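You operate a simulated robot arm through the tools that you are given. There is no shell and no other tool. Be economical: measure what you need, move in short steps, check, and stop when the job is done.

Carry out the task below with a simulated robot arm. There is one attempt and no reset: what you move stays moved.

TASK
Fetch the wooden note holder and set it on the white plate.
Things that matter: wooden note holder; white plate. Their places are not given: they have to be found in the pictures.

It is judged by the outcome, as a careful person would: the job done as asked, and still so three seconds after it is handed in. It fails if anything else is knocked over, pushed out of place, dropped, spilled or broken.

THE ROBOT
A 7-joint arm with a two-finger parallel gripper, fixed in place. Base frame: the origin is at the foot of the arm, x ahead of it, y to its left, z up; the work surface is at about z = 760. Lengths are in mm, angles in rad, forces in N, time in s.
With the tool pointing down near the work surface it reaches from about 200 to 680 mm from the base axis. Its first joint turns from -1.152 to 1.152 rad. Payload 2.4 kg.
Tool frame: the origin (TCP) lies between the finger pads and is the grasp point; the fingertips stand 30 mm ahead of it; z points along the fingers, y is the line along which they close. The gripper opens to 94 mm. The fingers are 28 mm wide and 10 mm thick; the gripper's body (50 by 96 mm) begins 55 mm behind the TCP.
Orientation is told as [roll, pitch, yaw] about the base's x, y, z axes, in that order, counted from this pose: with the fingers straight down and closing along the base's y, the tool's x points along the base's -x, its y along +y and its z along -z.

THE INTERFACE
- The arm moves only by the tool move_arm. Its argument "motion" is a list of rows, each a list of 7 numbers: the shift along the base's x, y, z in m, then the turn, a rotation vector about the base's x, y, z in rad, then the finger opening in m, from 0 to 0.094. In form: [[dx, dy, dz, rx, ry, rz, claw], ...]. A call has 1 to 10 rows; each row is the pose to reach, as a shift and turn from the pose commanded when the call began. A row lasts 0.2 s, in which the tool goes at most 50 mm and 0.15 rad; a call with a longer step from one row to the next is refused whole, and so is a gripper value outside its range. A pose out of reach is approached as far as the arm can. The call stops where the force on the tool passes 40 N (or 10 N more than at its start, if that is more) or the arm is blocked; 0.2 s more then pass. The fingers move at their own pace (about 153 mm/s each) and stop on an object; they squeeze with about 23 N. The grip force told is the motor's: it shows also when the fingers shut on nothing. Time passes only in rows, and 0.2 s behind the last, so rows that repeat a pose let the fingers close. It gives the time, the measured TCP pose, the force on the tool (base axes), the opening and the grip force at its end, in the units of the frame above (readings bear some noise), and new pictures: "pictures" is both (left out), scene, wrist or none.
- Cameras (640 x 400 px; columns grow to the right, rows downward): "scene" is fixed at [57.6, 516.5, 1428.6]; the picture's right is [-0.29, -0.96, 0.00], its down [-0.68, 0.21, -0.70] and it looks along [0.67, -0.20, -0.71] (base axes); focal length 347 px, centre (320, 200). "wrist" rides on the gripper at [-37, 0, -58] in the tool frame; the picture's right is [0.00, -1.00, 0.00], its down [0.97, 0.00, -0.24] and it looks along [0.24, 0.00, 0.97] (tool axes); focal length 218 px, centre (320, 200).
- pixel_to_xyz(camera, pixels): for up to 12 pixels [column, row] of the newest picture of that camera ("zoom" is the newest enlarged one), the place [x, y, z] in the base frame of the surface seen there, good to about 2 mm. No time passes.
- close_up(camera, box): a new picture of the part [left, top, right, bottom] of that camera's present view, enlarged. No time passes.
- sign_off(): hands the job in; it is judged then, once.

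Work in short steps. Measure before you move; look again where a grasp or a placing could have gone wrong, and mend it. You have 60 turns and 100 pictures in all, the two below and enlarged ones among them. Open the gripper and draw the arm clear of the work before you hand the job in, unless the task says otherwise; then end with one line.

The tools are called after "Call:" by a JSON object that holds its "op" and its "data". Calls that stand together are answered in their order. move_arm: Moves the arm, as the interface text tells. Its arguments: {"type":"object","properties":{"motion":{"type":"array"},"pictures":{"type":"string","enum":["both","scene","wrist","none"]}},"required":["motion"]} The other tools are called the same way: pixel_to_xyz (camera, pixels) gives the place of the surface under pixels of a picture; close_up (camera, box) takes an enlarged picture of a part of a camera's view; sign_off () hands the job in.

At the start:

```text
time: 0.0
tool_pos: [411.5, 139.8, 1072.1]
ee_rot: [-0.001, 0.0, -0.001]
wrist_force: [0.7, 0.1, 0.3]
opening: 94.1
finger_force: 0.0
```

scene: 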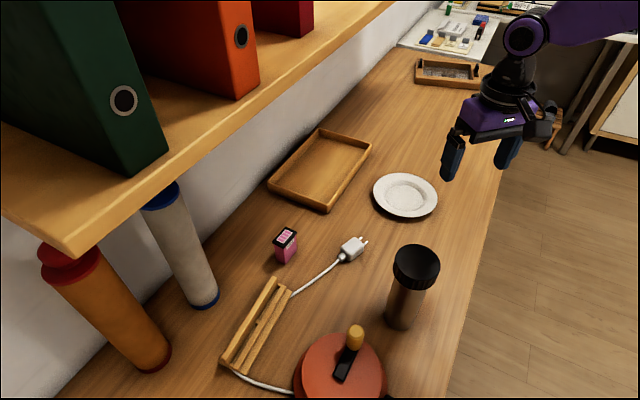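
wrist: 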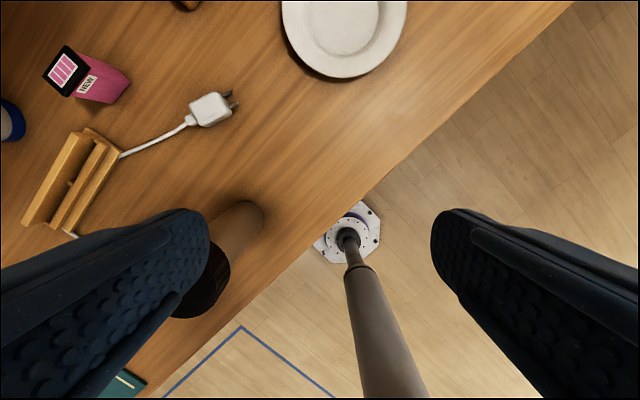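

The note holder looks like the wooden slotted piece near scene (257,325), with the plate near (405,195). I'll enlarge and measure both.

Call:
{"op": "close_up", "data": {"camera": "scene", "box": [200, 220, 360, 400]}}

Call:
{"op": "pixel_to_xyz", "data": {"camera": "scene", "pixels": [[405, 187], [375, 195], [437, 195], [405, 175], [405, 217], [272, 282], [288, 290], [224, 362], [243, 371], [415, 262], [353, 330], [285, 240]]}}

Call:
{"op": "pixel_to_xyz", "data": {"camera": "wrist", "pixels": [[78, 140], [115, 155], [30, 220], [62, 228], [90, 170], [60, 180], [345, 20], [290, 20], [405, 20], [210, 108], [120, 155], [100, 90]]}}

```text
2.22 times, centred on (280, 310) of scene
```

zoom: 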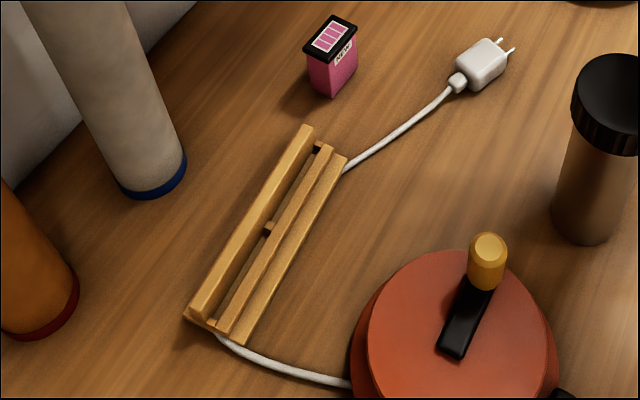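

```text
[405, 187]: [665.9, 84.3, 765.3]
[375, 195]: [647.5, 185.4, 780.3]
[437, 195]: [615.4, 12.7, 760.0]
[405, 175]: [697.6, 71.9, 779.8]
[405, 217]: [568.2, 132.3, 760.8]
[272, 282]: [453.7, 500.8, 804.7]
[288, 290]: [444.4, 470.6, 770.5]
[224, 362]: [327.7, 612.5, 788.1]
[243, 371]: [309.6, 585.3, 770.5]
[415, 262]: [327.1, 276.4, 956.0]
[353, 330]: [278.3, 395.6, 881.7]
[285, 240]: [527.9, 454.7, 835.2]
```

```text
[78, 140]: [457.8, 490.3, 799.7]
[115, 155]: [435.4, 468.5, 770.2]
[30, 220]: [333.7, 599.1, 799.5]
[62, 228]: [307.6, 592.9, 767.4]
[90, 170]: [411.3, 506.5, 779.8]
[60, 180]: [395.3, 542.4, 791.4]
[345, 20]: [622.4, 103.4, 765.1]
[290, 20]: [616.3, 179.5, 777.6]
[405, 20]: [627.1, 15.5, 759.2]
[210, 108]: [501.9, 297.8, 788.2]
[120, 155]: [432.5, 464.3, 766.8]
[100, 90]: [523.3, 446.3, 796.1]
```

The holder is confirmed. I need its cross-section, the cable routing, and how close the tubes and shelf are.

Call:
{"op": "close_up", "data": {"camera": "wrist", "box": [0, 110, 160, 250]}}

Call:
{"op": "pixel_to_xyz", "data": {"camera": "scene", "pixels": [[70, 250], [390, 5], [240, 110], [180, 250], [212, 300], [160, 195], [165, 368], [110, 300], [65, 260], [260, 325], [400, 200], [225, 170]]}}

Call:
{"op": "pixel_to_xyz", "data": {"camera": "zoom", "pixels": [[306, 128], [315, 140], [330, 147], [343, 158], [250, 220], [266, 228], [283, 225], [298, 232], [192, 308], [200, 315], [225, 330], [242, 340]]}}

```text
2.86 times, centred on (80, 180) of wrist
```

zoom: 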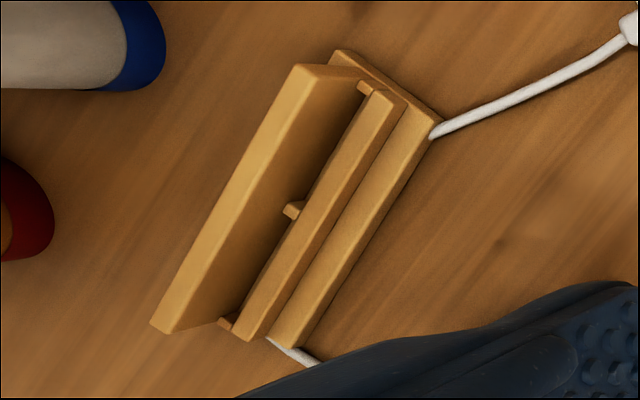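

```text
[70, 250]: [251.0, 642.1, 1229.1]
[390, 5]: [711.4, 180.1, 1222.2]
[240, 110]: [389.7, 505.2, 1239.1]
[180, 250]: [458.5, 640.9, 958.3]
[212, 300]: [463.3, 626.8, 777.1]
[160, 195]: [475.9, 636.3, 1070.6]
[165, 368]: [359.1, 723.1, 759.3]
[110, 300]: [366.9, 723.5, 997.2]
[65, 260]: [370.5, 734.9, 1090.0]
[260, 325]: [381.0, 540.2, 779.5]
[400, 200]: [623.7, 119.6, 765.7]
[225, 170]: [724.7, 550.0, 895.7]
```

```text
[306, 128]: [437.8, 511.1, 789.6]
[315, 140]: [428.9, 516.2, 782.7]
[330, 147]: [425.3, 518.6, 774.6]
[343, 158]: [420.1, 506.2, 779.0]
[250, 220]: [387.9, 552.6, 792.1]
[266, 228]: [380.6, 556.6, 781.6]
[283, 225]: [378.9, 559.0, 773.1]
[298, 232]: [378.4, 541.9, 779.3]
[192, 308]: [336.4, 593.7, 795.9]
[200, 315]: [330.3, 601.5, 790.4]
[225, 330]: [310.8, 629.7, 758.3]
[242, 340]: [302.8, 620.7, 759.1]
```

The cable passes under the holder's base, so lifting straight up should clear it. Now I'll measure the slats with the wrist zoom's own pixels.

Call:
{"op": "pixel_to_xyz", "data": {"camera": "zoom", "pixels": [[300, 70], [335, 76], [358, 76], [345, 54], [435, 118], [425, 128], [385, 97], [400, 102], [290, 340], [250, 335], [165, 328], [310, 120]]}}

Call:
{"op": "pixel_to_xyz", "data": {"camera": "zoom", "pixels": [[232, 190], [245, 195], [290, 209], [300, 210], [315, 215], [330, 225], [340, 245], [360, 255], [370, 88], [275, 200], [220, 200], [260, 200]]}}

```text
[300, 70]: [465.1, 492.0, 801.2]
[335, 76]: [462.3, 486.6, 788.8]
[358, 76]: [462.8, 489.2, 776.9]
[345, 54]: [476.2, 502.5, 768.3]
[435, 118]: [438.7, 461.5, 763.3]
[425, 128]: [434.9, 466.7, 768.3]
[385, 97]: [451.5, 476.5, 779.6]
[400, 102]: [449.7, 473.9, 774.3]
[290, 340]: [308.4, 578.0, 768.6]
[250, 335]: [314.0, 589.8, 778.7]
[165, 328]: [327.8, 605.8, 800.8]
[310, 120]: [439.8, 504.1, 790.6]
```

```text
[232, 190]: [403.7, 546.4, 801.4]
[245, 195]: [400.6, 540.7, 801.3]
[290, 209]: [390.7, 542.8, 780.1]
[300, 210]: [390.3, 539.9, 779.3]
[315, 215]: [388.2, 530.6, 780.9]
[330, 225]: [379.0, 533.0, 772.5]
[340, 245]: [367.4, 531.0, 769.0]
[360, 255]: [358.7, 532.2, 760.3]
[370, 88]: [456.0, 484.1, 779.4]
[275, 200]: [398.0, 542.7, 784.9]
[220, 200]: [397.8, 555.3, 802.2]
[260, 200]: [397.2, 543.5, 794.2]
```

Next I'll check wrist height above the TCP (shelf underside is around z 1220) and get the plate rim.

Call:
{"op": "pixel_to_xyz", "data": {"camera": "scene", "pixels": [[523, 35], [515, 15], [560, 20], [620, 15], [510, 85], [480, 110]]}}

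Call:
{"op": "pixel_to_xyz", "data": {"camera": "scene", "pixels": [[376, 188], [374, 193], [435, 188], [436, 200], [400, 174], [420, 176], [385, 208], [405, 215], [423, 212], [388, 188], [424, 186], [405, 202]]}}

Call:
{"op": "pixel_to_xyz", "data": {"camera": "scene", "pixels": [[72, 257], [100, 230], [200, 150], [300, 75], [357, 328], [355, 350], [410, 250], [435, 270]]}}

```text
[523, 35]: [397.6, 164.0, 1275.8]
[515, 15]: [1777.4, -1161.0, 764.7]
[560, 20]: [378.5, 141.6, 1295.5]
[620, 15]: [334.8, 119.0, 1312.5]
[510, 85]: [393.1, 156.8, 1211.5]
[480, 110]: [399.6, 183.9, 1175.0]
```

```text
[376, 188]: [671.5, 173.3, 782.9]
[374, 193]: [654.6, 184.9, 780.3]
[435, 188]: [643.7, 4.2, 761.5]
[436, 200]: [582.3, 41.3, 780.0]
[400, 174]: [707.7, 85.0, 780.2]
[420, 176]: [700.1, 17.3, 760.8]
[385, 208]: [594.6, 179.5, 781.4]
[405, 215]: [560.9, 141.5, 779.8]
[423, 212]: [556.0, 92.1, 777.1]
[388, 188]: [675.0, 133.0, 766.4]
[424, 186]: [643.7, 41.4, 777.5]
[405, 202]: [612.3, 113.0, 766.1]
```

```text
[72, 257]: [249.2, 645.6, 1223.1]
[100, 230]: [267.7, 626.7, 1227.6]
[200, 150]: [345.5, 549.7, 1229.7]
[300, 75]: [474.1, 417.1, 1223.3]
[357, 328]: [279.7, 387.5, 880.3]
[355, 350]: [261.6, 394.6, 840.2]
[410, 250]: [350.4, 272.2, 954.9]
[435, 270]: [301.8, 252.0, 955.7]
```

Wrist joint sits about 215 mm above the TCP, so it fits under the shelf if I enter low. The plate is centred about (633,108), R≈79, rim z≈780. I move past the bottle at z≈1010, turning the tool so that it closes across the back slat.

Call:
{"op": "move_arm", "data": {"motion": [[0, 0.025, -0.012, 0, 0, -0.12, 0.094], [0, 0.055, -0.024, 0, 0, -0.24, 0.08], [0, 0.085, -0.036, 0, 0, -0.36, 0.06], [-0.004, 0.115, -0.048, 0, 0, -0.48, 0.05], [-0.008, 0.14, -0.056, 0, 0, -0.6, 0.05], [-0.012, 0.16, -0.062, 0, 0, -0.72, 0.05]]}}

```text
time: 1.4
tool_pos: [397.2, 297.8, 1008.1]
ee_rot: [0.0, 0.0, -0.723]
wrist_force: [-1.2, -0.7, 0.2]
opening: 49.9
finger_force: 0.1
```

scene: 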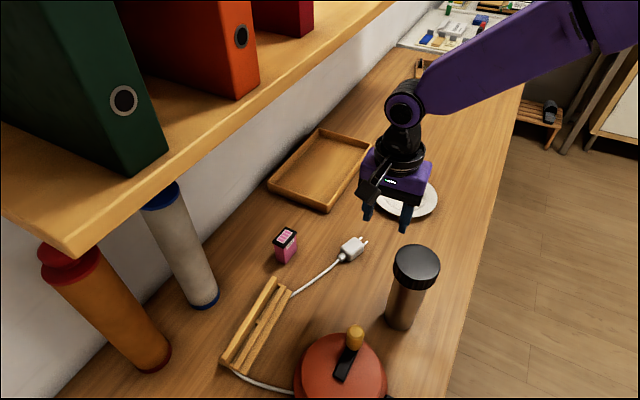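
wrist: 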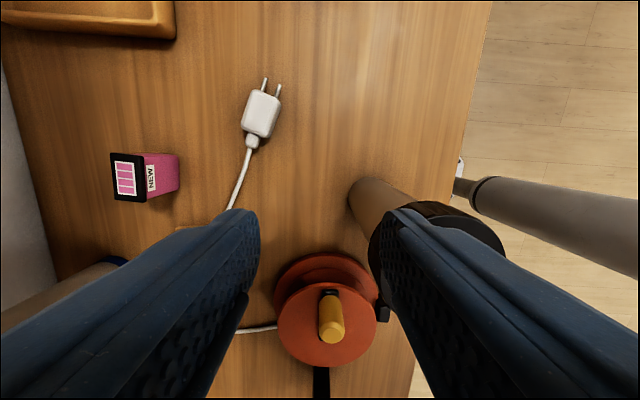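

Turn achieved and clear of the bottle. I go on, descending in front of the shelf and then in toward the holder at z≈890.

Call:
{"op": "move_arm", "data": {"motion": [[-0.012, 0.028, -0.018, 0, 0, 0, 0.05], [-0.023, 0.056, -0.036, 0, 0, 0, 0.05], [-0.034, 0.084, -0.054, 0, 0, 0, 0.05], [-0.045, 0.11, -0.072, 0, 0, 0, 0.05], [-0.038, 0.14, -0.09, 0, 0, 0, 0.05], [-0.03, 0.17, -0.105, 0, 0, 0, 0.05], [-0.02, 0.2, -0.115, 0, 0, 0, 0.05], [-0.01, 0.225, -0.12, 0, 0, 0, 0.05]]}}

```text
time: 3.2
tool_pos: [391.7, 524.9, 887.8]
ee_rot: [-0.002, 0.001, -0.72]
wrist_force: [-0.9, -0.4, 1.1]
opening: 49.8
finger_force: 0.1
```

scene: 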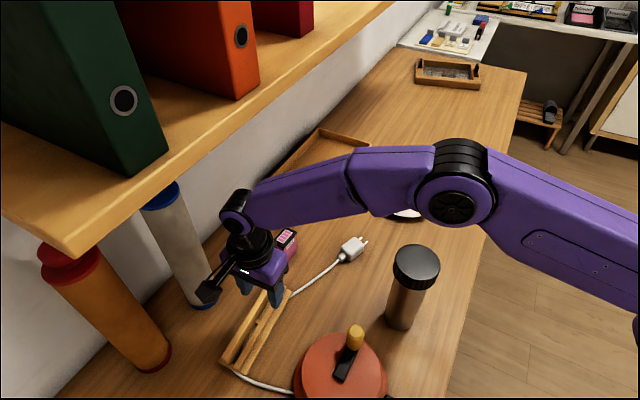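
wrist: 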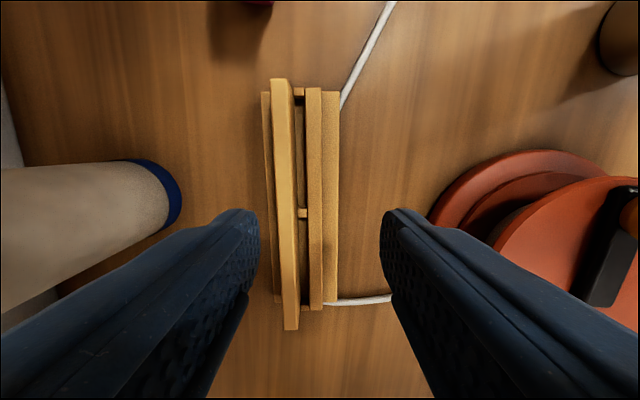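

The slat lies at columns 276–292, slightly left of the finger midline (320). I measure its top edges for position and angle.

Call:
{"op": "pixel_to_xyz", "data": {"camera": "wrist", "pixels": [[275, 90], [286, 90], [280, 200], [293, 200], [286, 318], [298, 318], [336, 110], [328, 285], [264, 100], [313, 200], [303, 160], [319, 120]]}}

Call:
{"op": "close_up", "data": {"camera": "wrist", "box": [220, 70, 400, 340]}}

```text
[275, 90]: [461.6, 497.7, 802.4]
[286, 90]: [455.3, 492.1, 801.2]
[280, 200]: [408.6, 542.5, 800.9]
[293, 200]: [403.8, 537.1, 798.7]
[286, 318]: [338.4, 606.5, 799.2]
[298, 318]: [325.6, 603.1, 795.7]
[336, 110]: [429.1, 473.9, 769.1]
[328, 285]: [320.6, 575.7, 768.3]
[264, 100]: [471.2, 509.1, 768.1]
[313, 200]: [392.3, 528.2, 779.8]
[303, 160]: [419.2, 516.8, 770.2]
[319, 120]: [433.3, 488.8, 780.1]
```

```text
1.48 times, centred on (310, 205) of wrist
```

zoom: 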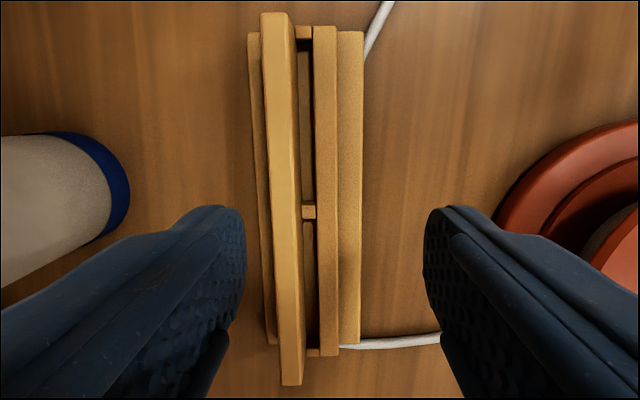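

Slat centreline passes through about (397,548), angle 41°, matching the tool yaw. I shift over it and lower to z≈835 for a check.

Call:
{"op": "move_arm", "data": {"motion": [[0.003, 0.012, -0.008, 0, 0, 0, 0.05], [0.006, 0.023, -0.018, 0, 0, 0, 0.05], [0.006, 0.023, -0.035, 0, 0, 0, 0.05], [0.006, 0.023, -0.053, 0, 0, 0, 0.05]]}}

```text
time: 4.2
tool_pos: [396.1, 547.4, 836.4]
ee_rot: [0.0, 0.001, -0.718]
wrist_force: [0.0, 1.3, 0.3]
opening: 49.7
finger_force: 0.0
```

scene: 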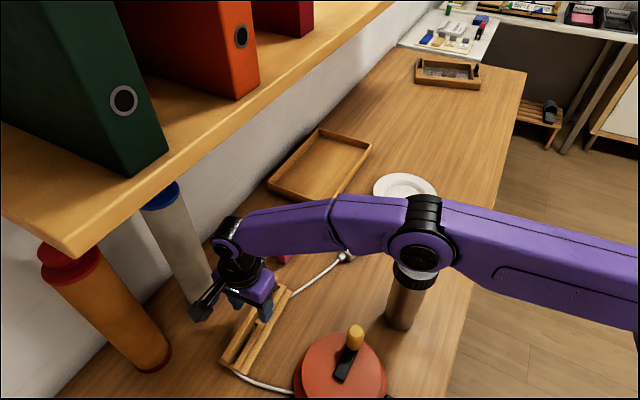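
wrist: 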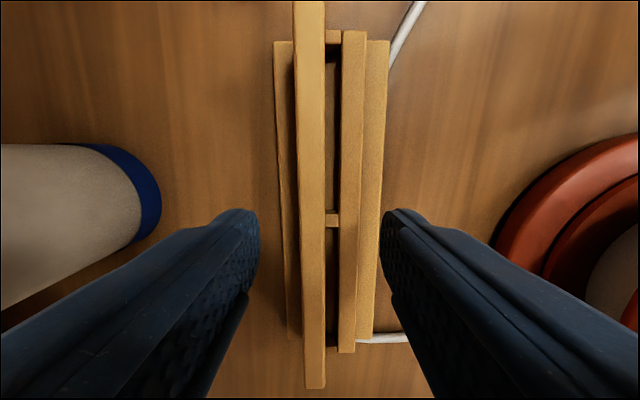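

Slat is centred at column ≈312, between the fingers. Lowering to z≈815 (tips about 5 mm above the middle slat), then closing.

Call:
{"op": "move_arm", "data": {"motion": [[0.001, 0.002, -0.011, 0, 0, 0, 0.05], [0.001, 0.002, -0.022, 0, 0, 0, 0.05], [0.001, 0.002, -0.022, 0, 0, 0, 0.02], [0.001, 0.002, -0.022, 0, 0, 0, 0], [0.001, 0.002, -0.022, 0, 0, 0, 0], [0.001, 0.002, -0.022, 0, 0, 0, 0]]}}

```text
time: 5.6
tool_pos: [397.0, 549.1, 815.0]
ee_rot: [-0.002, -0.001, -0.72]
wrist_force: [0.5, -0.5, 0.8]
opening: 12.0
finger_force: 23.0
```

scene: 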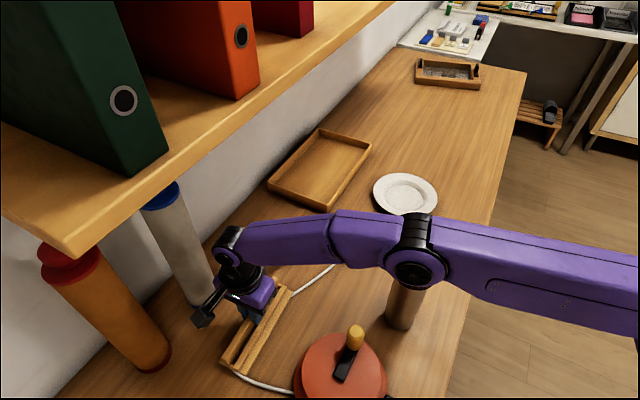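
wrist: 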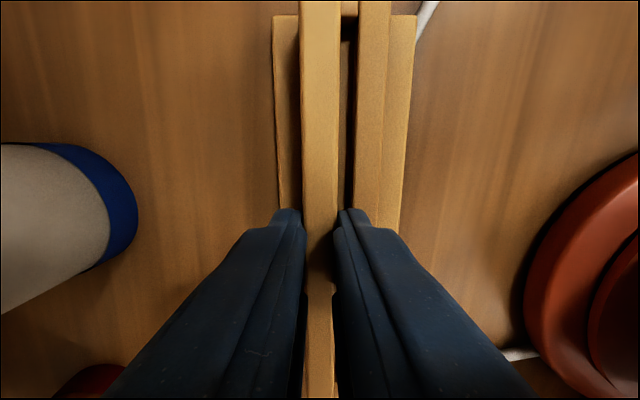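

Gripped at 12 mm with 23 N. Before lifting I check the arm's elbow height relative to the bottle.

Call:
{"op": "pixel_to_xyz", "data": {"camera": "scene", "pixels": [[415, 265], [410, 285], [440, 285], [380, 260], [350, 262], [405, 295]]}}

Call:
{"op": "move_arm", "data": {"motion": [[0, 0, 0.01, 0, 0, 0, 0], [0, 0, 0.025, 0, 0, 0, 0], [0, 0, 0.045, 0, 0, 0, 0]]}}

```text
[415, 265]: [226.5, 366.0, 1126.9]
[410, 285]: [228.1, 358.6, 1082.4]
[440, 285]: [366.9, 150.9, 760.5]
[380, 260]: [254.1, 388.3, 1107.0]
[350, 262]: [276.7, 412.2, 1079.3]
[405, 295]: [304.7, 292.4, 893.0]
```

```text
time: 6.4
tool_pos: [396.2, 550.3, 858.5]
ee_rot: [0.0, 0.0, -0.718]
wrist_force: [-0.1, -0.7, -0.2]
opening: 0.0
finger_force: 22.9
```

scene: 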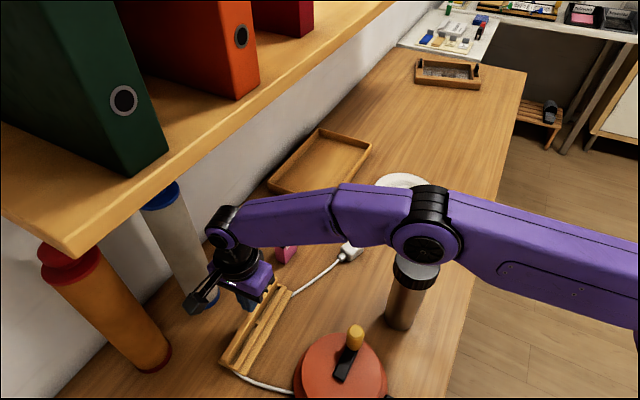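
wrist: 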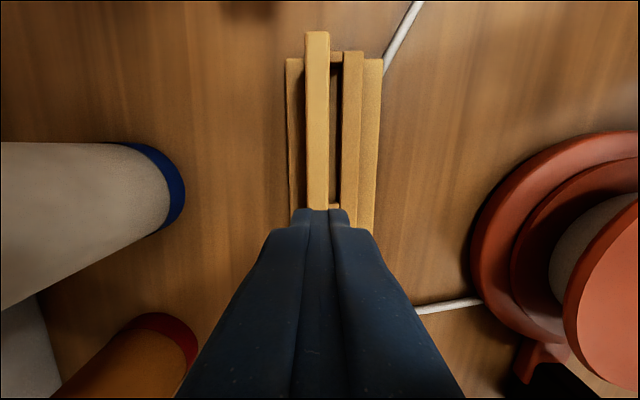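

The fingers are shut on nothing: it slipped out when lifting. I check where the holder is now and whether it was disturbed.

Call:
{"op": "close_up", "data": {"camera": "wrist", "box": [240, 20, 440, 240]}}

Call:
{"op": "close_up", "data": {"camera": "scene", "box": [180, 240, 320, 390]}}

Call:
{"op": "pixel_to_xyz", "data": {"camera": "wrist", "pixels": [[308, 36], [328, 36], [308, 110], [328, 110], [330, 180], [306, 180], [306, 140], [288, 70], [288, 180], [380, 70], [374, 200], [352, 120]]}}

```text
1.82 times, centred on (340, 130) of wrist
```

zoom: 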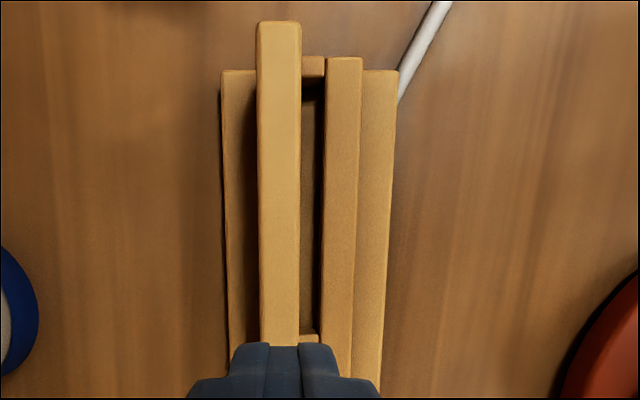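

```text
2.67 times, centred on (250, 315) of scene
```

zoom: 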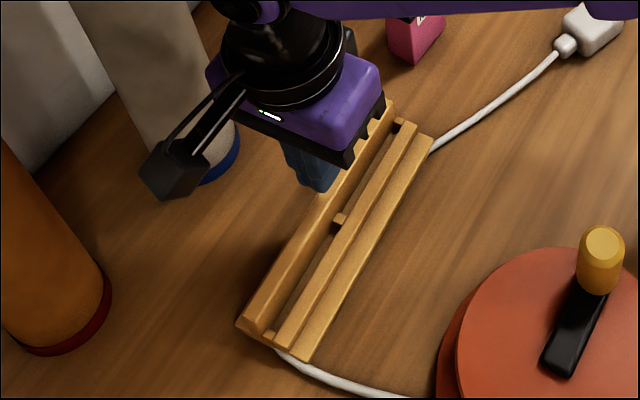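

```text
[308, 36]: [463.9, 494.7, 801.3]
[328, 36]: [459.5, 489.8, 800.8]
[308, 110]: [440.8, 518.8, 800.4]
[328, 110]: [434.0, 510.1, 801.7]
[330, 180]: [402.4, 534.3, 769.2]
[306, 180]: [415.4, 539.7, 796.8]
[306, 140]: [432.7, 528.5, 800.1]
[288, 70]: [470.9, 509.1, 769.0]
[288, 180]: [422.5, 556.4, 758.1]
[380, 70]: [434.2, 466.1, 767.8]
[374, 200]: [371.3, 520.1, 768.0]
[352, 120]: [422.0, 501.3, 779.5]
```

Holder stayed in place and is now aligned with the tool. The first pinch was slightly askew (12 mm on a roughly 10 mm slat), so I retry deeper and lift in tiny steps.

Call:
{"op": "move_arm", "data": {"motion": [[0, 0, 0, 0, 0, 0, 0.036], [0, 0, 0, 0, 0, 0, 0.036], [0, 0, -0.02, 0, 0, 0, 0.036], [0, 0, -0.04, 0, 0, 0, 0.036], [0, 0, -0.0485, 0, 0, 0, 0.036], [0, 0, -0.0485, 0, 0, 0, 0.02], [0, 0, -0.0485, 0, 0, 0, 0], [0, 0, -0.0485, 0, 0, 0, 0], [0, 0, -0.0485, 0, 0, 0, 0], [0, 0, -0.0485, 0, 0, 0, 0]]}}

```text
time: 8.6
tool_pos: [395.7, 549.6, 811.1]
ee_rot: [0.002, 0.0, -0.718]
wrist_force: [-0.1, 1.1, -0.1]
opening: 12.0
finger_force: 22.9
```

scene: 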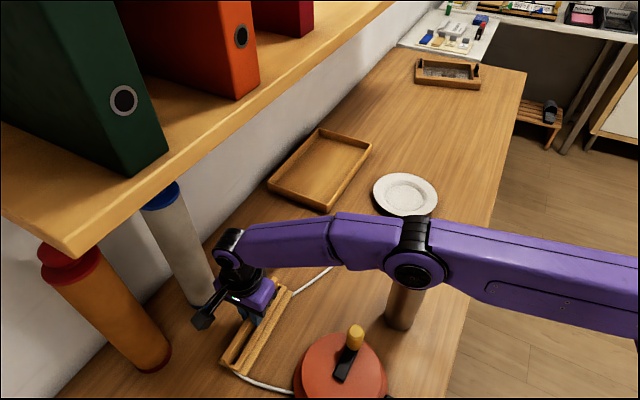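
wrist: 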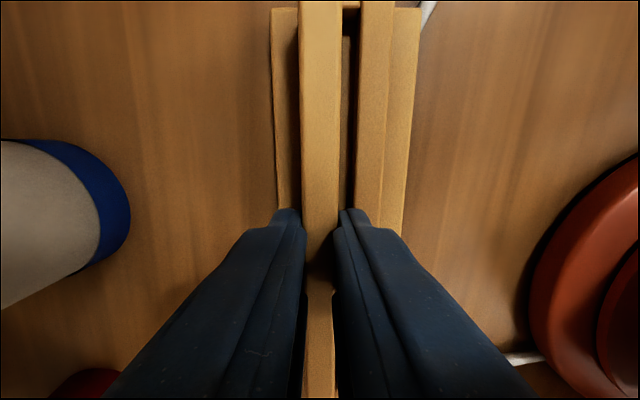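

Slat really is 12 mm thick, held aligned. I lift 8 mm slowly and read the force.

Call:
{"op": "move_arm", "data": {"motion": [[0, 0, 0.001, 0, 0, 0, 0], [0, 0, 0.002, 0, 0, 0, 0], [0, 0, 0.003, 0, 0, 0, 0], [0, 0, 0.004, 0, 0, 0, 0], [0, 0, 0.006, 0, 0, 0, 0], [0, 0, 0.008, 0, 0, 0, 0]]}}

```text
time: 10.0
tool_pos: [396.3, 548.3, 818.9]
ee_rot: [-0.001, 0.001, -0.721]
wrist_force: [-0.7, -0.3, -3.0]
opening: 11.6
finger_force: 23.4
```

scene: 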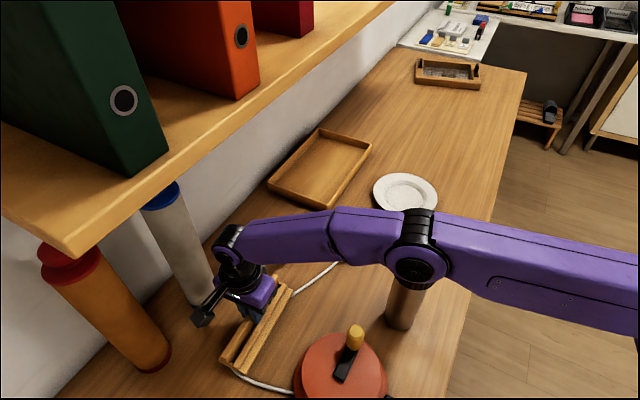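
wrist: 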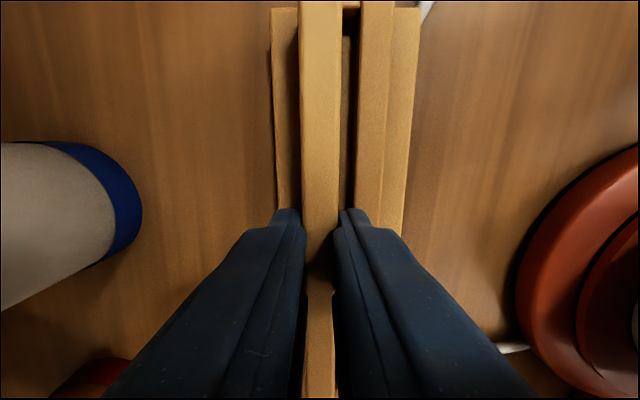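

It holds now (about 3 N of weight). I draw it gently up and out from under the shelf, staying above the pink box height.

Call:
{"op": "move_arm", "data": {"motion": [[0, 0, 0.006, 0, 0, 0, 0], [0, 0, 0.016, 0, 0, 0, 0], [-0.002, -0.003, 0.028, 0, 0, 0, 0], [-0.006, -0.01, 0.04, 0, 0, 0, 0], [-0.012, -0.02, 0.052, 0, 0, 0, 0], [-0.019, -0.033, 0.064, 0, 0, 0, 0], [-0.026, -0.046, 0.076, 0, 0, 0, 0], [-0.033, -0.059, 0.088, 0, 0, 0, 0], [-0.039, -0.07, 0.1, 0, 0, 0, 0], [-0.044, -0.078, 0.106, 0, 0, 0, 0]]}}

```text
time: 12.2
tool_pos: [352.4, 471.1, 924.9]
ee_rot: [0.0, -0.001, -0.72]
wrist_force: [0.8, -0.8, -2.8]
opening: 11.8
finger_force: 23.1
```

scene: 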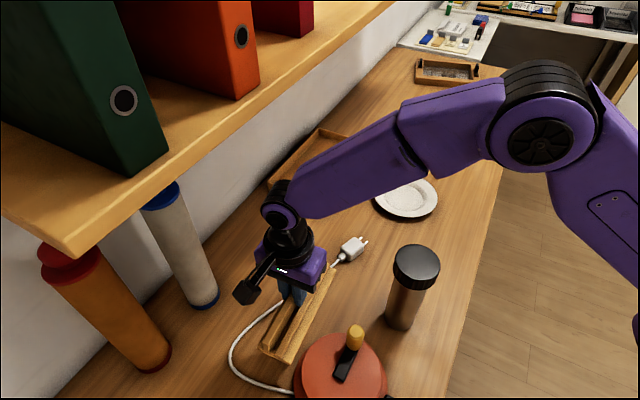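
wrist: 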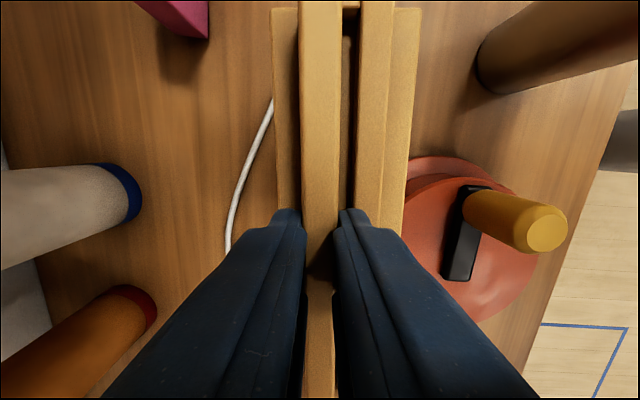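

Held securely, out in front of the shelf. I carry it toward the plate at z≈925, in two gentle halves.

Call:
{"op": "move_arm", "data": {"motion": [[0.006, -0.008, 0, 0, 0, 0, 0], [0.018, -0.023, 0, 0, 0, 0, 0], [0.033, -0.041, 0, 0, 0, 0, 0], [0.049, -0.061, 0, 0, 0, 0, 0], [0.065, -0.081, 0, 0, 0, 0, 0], [0.081, -0.101, 0, 0, 0, 0, 0], [0.097, -0.121, 0, 0, 0, 0, 0], [0.113, -0.141, 0, 0, 0, 0, 0], [0.126, -0.157, 0, 0, 0, 0, 0], [0.134, -0.167, 0, 0, 0, 0, 0]], "pictures": "scene"}}

Call:
{"op": "move_arm", "data": {"motion": [[0.006, -0.008, 0, 0, 0, 0, 0], [0.018, -0.023, 0, 0, 0, 0, 0], [0.035, -0.043, 0, 0, 0, 0, 0], [0.053, -0.066, 0, 0, 0, 0, 0], [0.071, -0.089, 0, 0, 0, 0, 0], [0.089, -0.112, 0, 0, 0, 0, 0], [0.108, -0.135, 0, 0, 0, 0, 0], [0.126, -0.157, 0, 0, 0, 0, 0], [0.141, -0.176, -0.005, 0, 0, 0, 0], [0.15, -0.187, -0.01, 0, 0, 0, 0]]}}

```text
time: 14.4
tool_pos: [487.4, 304.0, 923.2]
ee_rot: [0.0, -0.001, -0.721]
wrist_force: [0.8, 0.2, -3.7]
opening: 11.8
finger_force: 22.7
```

scene: 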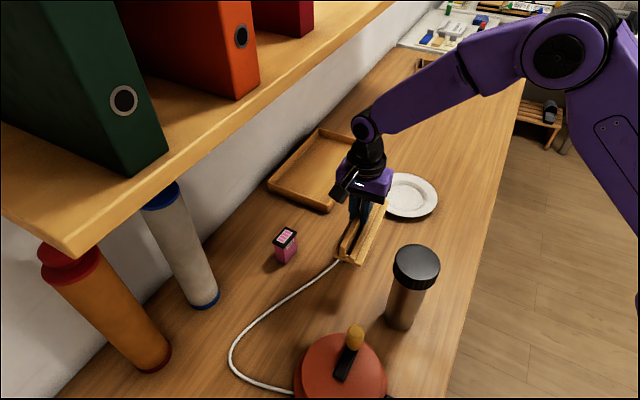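

```text
time: 16.6
tool_pos: [637.8, 116.8, 914.4]
ee_rot: [-0.002, 0.0, -0.722]
wrist_force: [0.2, -0.1, -3.3]
opening: 11.7
finger_force: 23.1
```

scene: 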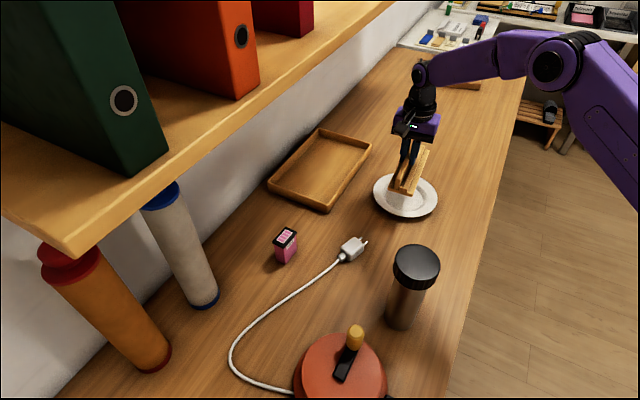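
wrist: 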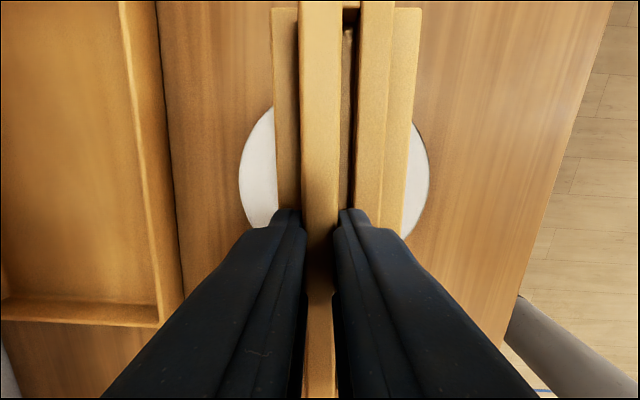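

Holder hangs over the plate. Lowering to z≈842, about 10 mm above the rim, then checking centring.

Call:
{"op": "move_arm", "data": {"motion": [[0, 0, -0.006, 0, 0, 0, 0], [-0.001, 0, -0.018, 0, 0, 0, 0], [-0.001, 0, -0.032, 0, 0, 0, 0], [-0.001, 0, -0.046, 0, 0, 0, 0], [-0.001, 0, -0.058, 0, 0, 0, 0], [-0.001, 0, -0.068, 0, 0, 0, 0], [-0.001, 0, -0.072, 0, 0, 0, 0]]}}

Call:
{"op": "close_up", "data": {"camera": "scene", "box": [350, 130, 460, 230]}}

```text
time: 18.2
tool_pos: [636.0, 117.6, 843.8]
ee_rot: [0.0, -0.001, -0.721]
wrist_force: [0.1, 0.0, -4.1]
opening: 11.8
finger_force: 22.9
```

scene: 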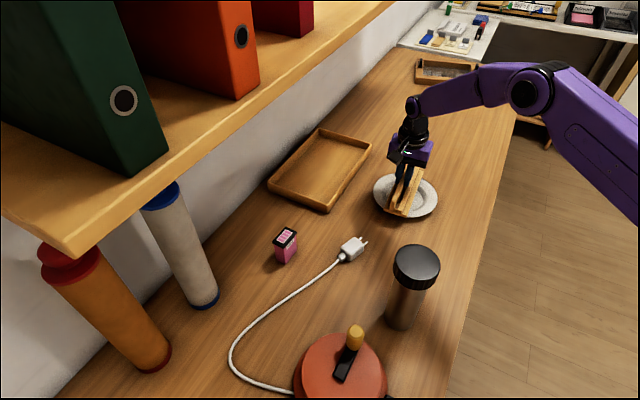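
wrist: 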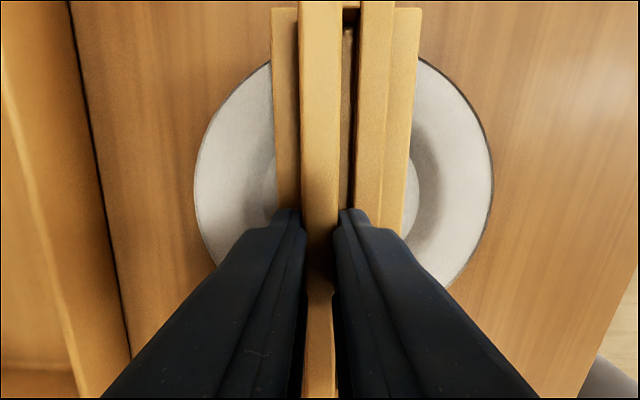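

```text
4.00 times, centred on (405, 180) of scene
```

zoom: 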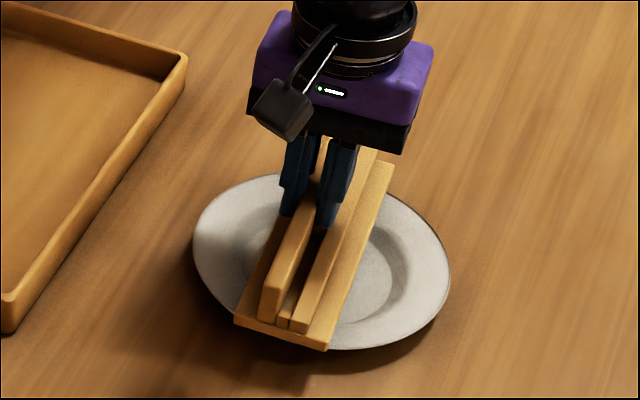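

Width centring looks good. I check the holder's ends and the rim to verify centring lengthwise.

Call:
{"op": "pixel_to_xyz", "data": {"camera": "zoom", "pixels": [[238, 318], [325, 343], [391, 166], [376, 155], [200, 240], [447, 270], [230, 192], [400, 345], [360, 346], [425, 230], [320, 155], [215, 205]]}}

Call:
{"op": "pixel_to_xyz", "data": {"camera": "wrist", "pixels": [[276, 12], [416, 12], [200, 180], [489, 180], [260, 72], [425, 66], [480, 230], [210, 245]]}}

```text
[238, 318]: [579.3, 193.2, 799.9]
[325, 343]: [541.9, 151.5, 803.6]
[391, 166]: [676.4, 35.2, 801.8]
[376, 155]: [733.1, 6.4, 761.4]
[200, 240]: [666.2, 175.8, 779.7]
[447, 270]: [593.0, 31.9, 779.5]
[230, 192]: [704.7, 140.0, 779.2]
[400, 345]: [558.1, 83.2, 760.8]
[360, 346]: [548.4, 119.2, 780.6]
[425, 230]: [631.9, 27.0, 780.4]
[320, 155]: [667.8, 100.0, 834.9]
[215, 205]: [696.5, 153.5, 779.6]
```

```text
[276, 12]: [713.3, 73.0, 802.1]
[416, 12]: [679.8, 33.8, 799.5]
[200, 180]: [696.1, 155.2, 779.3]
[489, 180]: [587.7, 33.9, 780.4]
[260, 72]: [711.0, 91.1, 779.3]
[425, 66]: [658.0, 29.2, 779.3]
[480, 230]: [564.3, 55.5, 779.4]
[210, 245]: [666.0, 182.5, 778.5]
```

Holder centre is (628,113) and the plate centre about (630,106.5). I shift by (2,−6) mm and lower in tiny steps until contact.

Call:
{"op": "move_arm", "data": {"motion": [[0.001, -0.003, 0, 0, 0, 0, 0], [0.002, -0.006, -0.002, 0, 0, 0, 0], [0.002, -0.006, -0.005, 0, 0, 0, 0], [0.002, -0.006, -0.008, 0, 0, 0, 0], [0.002, -0.006, -0.0095, 0, 0, 0, 0], [0.002, -0.006, -0.011, 0, 0, 0, 0]]}}

Call:
{"op": "close_up", "data": {"camera": "scene", "box": [350, 130, 460, 230]}}

```text
time: 19.6
tool_pos: [637.3, 111.2, 832.1]
ee_rot: [0.0, 0.0, -0.721]
wrist_force: [-0.4, 0.2, -3.5]
opening: 11.6
finger_force: 23.0
```

scene: 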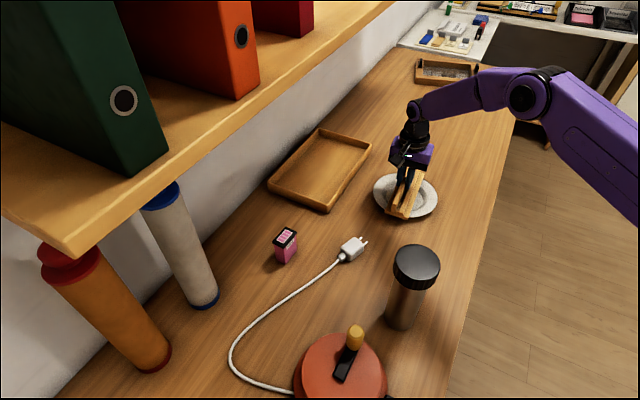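
wrist: 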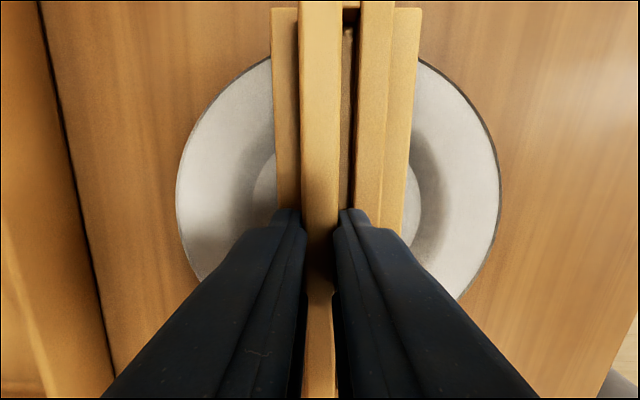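

```text
4.00 times, centred on (405, 180) of scene
```

zoom: 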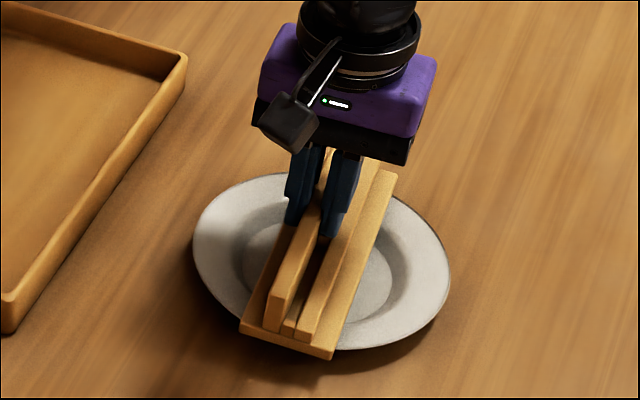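

Still carrying its weight, so no contact yet; I continue down in 1 mm steps.

Call:
{"op": "move_arm", "data": {"motion": [[0, 0, -0.001, 0, 0, 0, 0], [0, 0, -0.002, 0, 0, 0, 0], [0, 0, -0.002, 0, 0, 0, 0]], "pictures": "none"}}

```text
time: 20.4
tool_pos: [637.1, 111.4, 831.4]
ee_rot: [0.002, 0.0, -0.722]
wrist_force: [-1.8, -0.3, 9.5]
opening: 11.5
finger_force: 23.0
```

Contact: the force turned to +9.5 N. I ease up 0.5 mm, open gradually, then rise.

Call:
{"op": "move_arm", "data": {"motion": [[0, 0, 0.0005, 0, 0, 0, 0.0], [0, 0, 0.001, 0, 0, 0, 0.014], [0, 0, 0.001, 0, 0, 0, 0.022], [0, 0, 0.001, 0, 0, 0, 0.03], [0, 0, 0.001, 0, 0, 0, 0.03]]}}

```text
time: 21.6
tool_pos: [636.1, 113.2, 830.0]
ee_rot: [0.0, 0.0, -0.721]
wrist_force: [-0.2, 0.1, 0.0]
opening: 30.0
finger_force: 0.0
```

scene: 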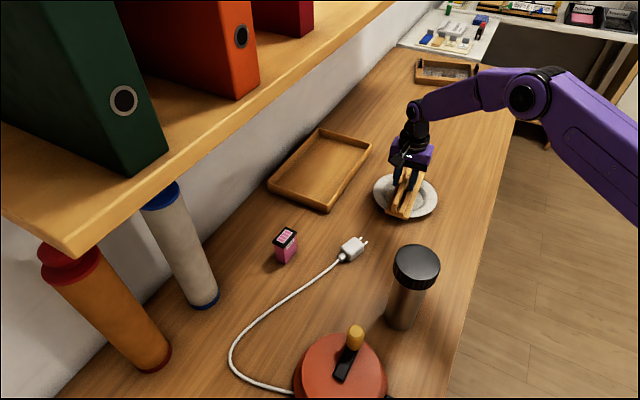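
wrist: 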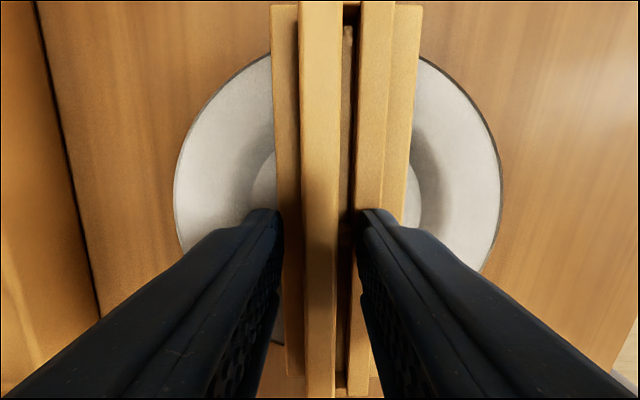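

Released, and it rests on the rim. I rise straight up and back away.

Call:
{"op": "move_arm", "data": {"motion": [[0, 0, 0.015, 0, 0, 0, 0.03], [0, 0, 0.035, 0, 0, 0, 0.03], [0, 0, 0.06, 0, 0, 0, 0.03], [-0.01, 0, 0.1, 0, 0, 0, 0.05], [-0.04, 0, 0.14, 0, 0, 0, 0.05], [-0.08, 0, 0.17, 0, 0, 0, 0.05], [-0.12, -0.02, 0.19, 0, 0, 0, 0.05], [-0.16, -0.04, 0.2, 0, 0, 0, 0.05]]}}

Call:
{"op": "close_up", "data": {"camera": "scene", "box": [350, 130, 460, 230]}}

```text
time: 23.4
tool_pos: [478.6, 72.3, 1029.6]
ee_rot: [0.0, -0.001, -0.721]
wrist_force: [-0.3, -0.6, -0.2]
opening: 50.1
finger_force: 0.0
```

scene: 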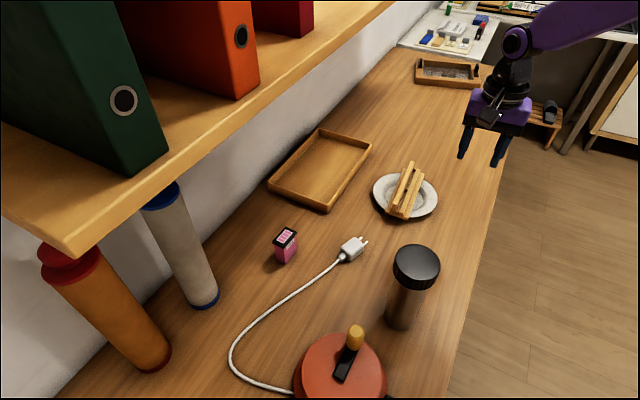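
wrist: 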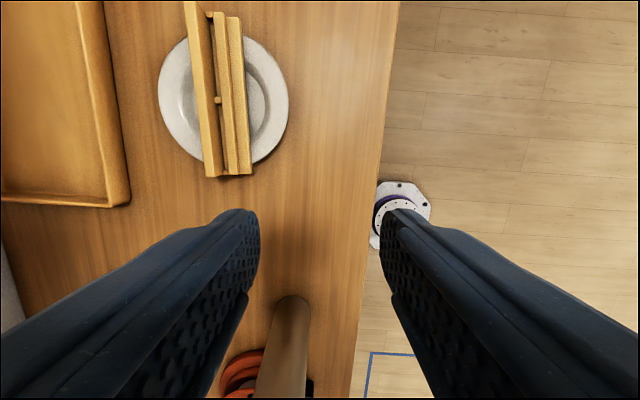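

```text
4.00 times, centred on (405, 180) of scene
```

zoom: 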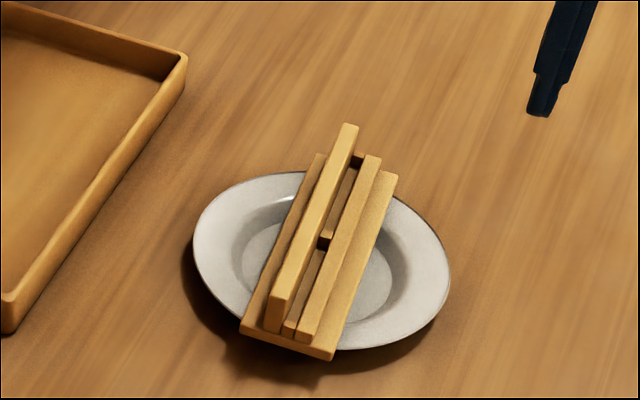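

The holder rests level and centred across the plate, everything else is in its place, and the arm is clear. Handing in.

Call:
{"op": "sign_off", "data": {}}

```text
The job is handed in.
```

The wooden note holder is on the white plate, resting across the rim because it is about as long as the plate is wide; the first grip slipped, the second held, and nothing else was moved.
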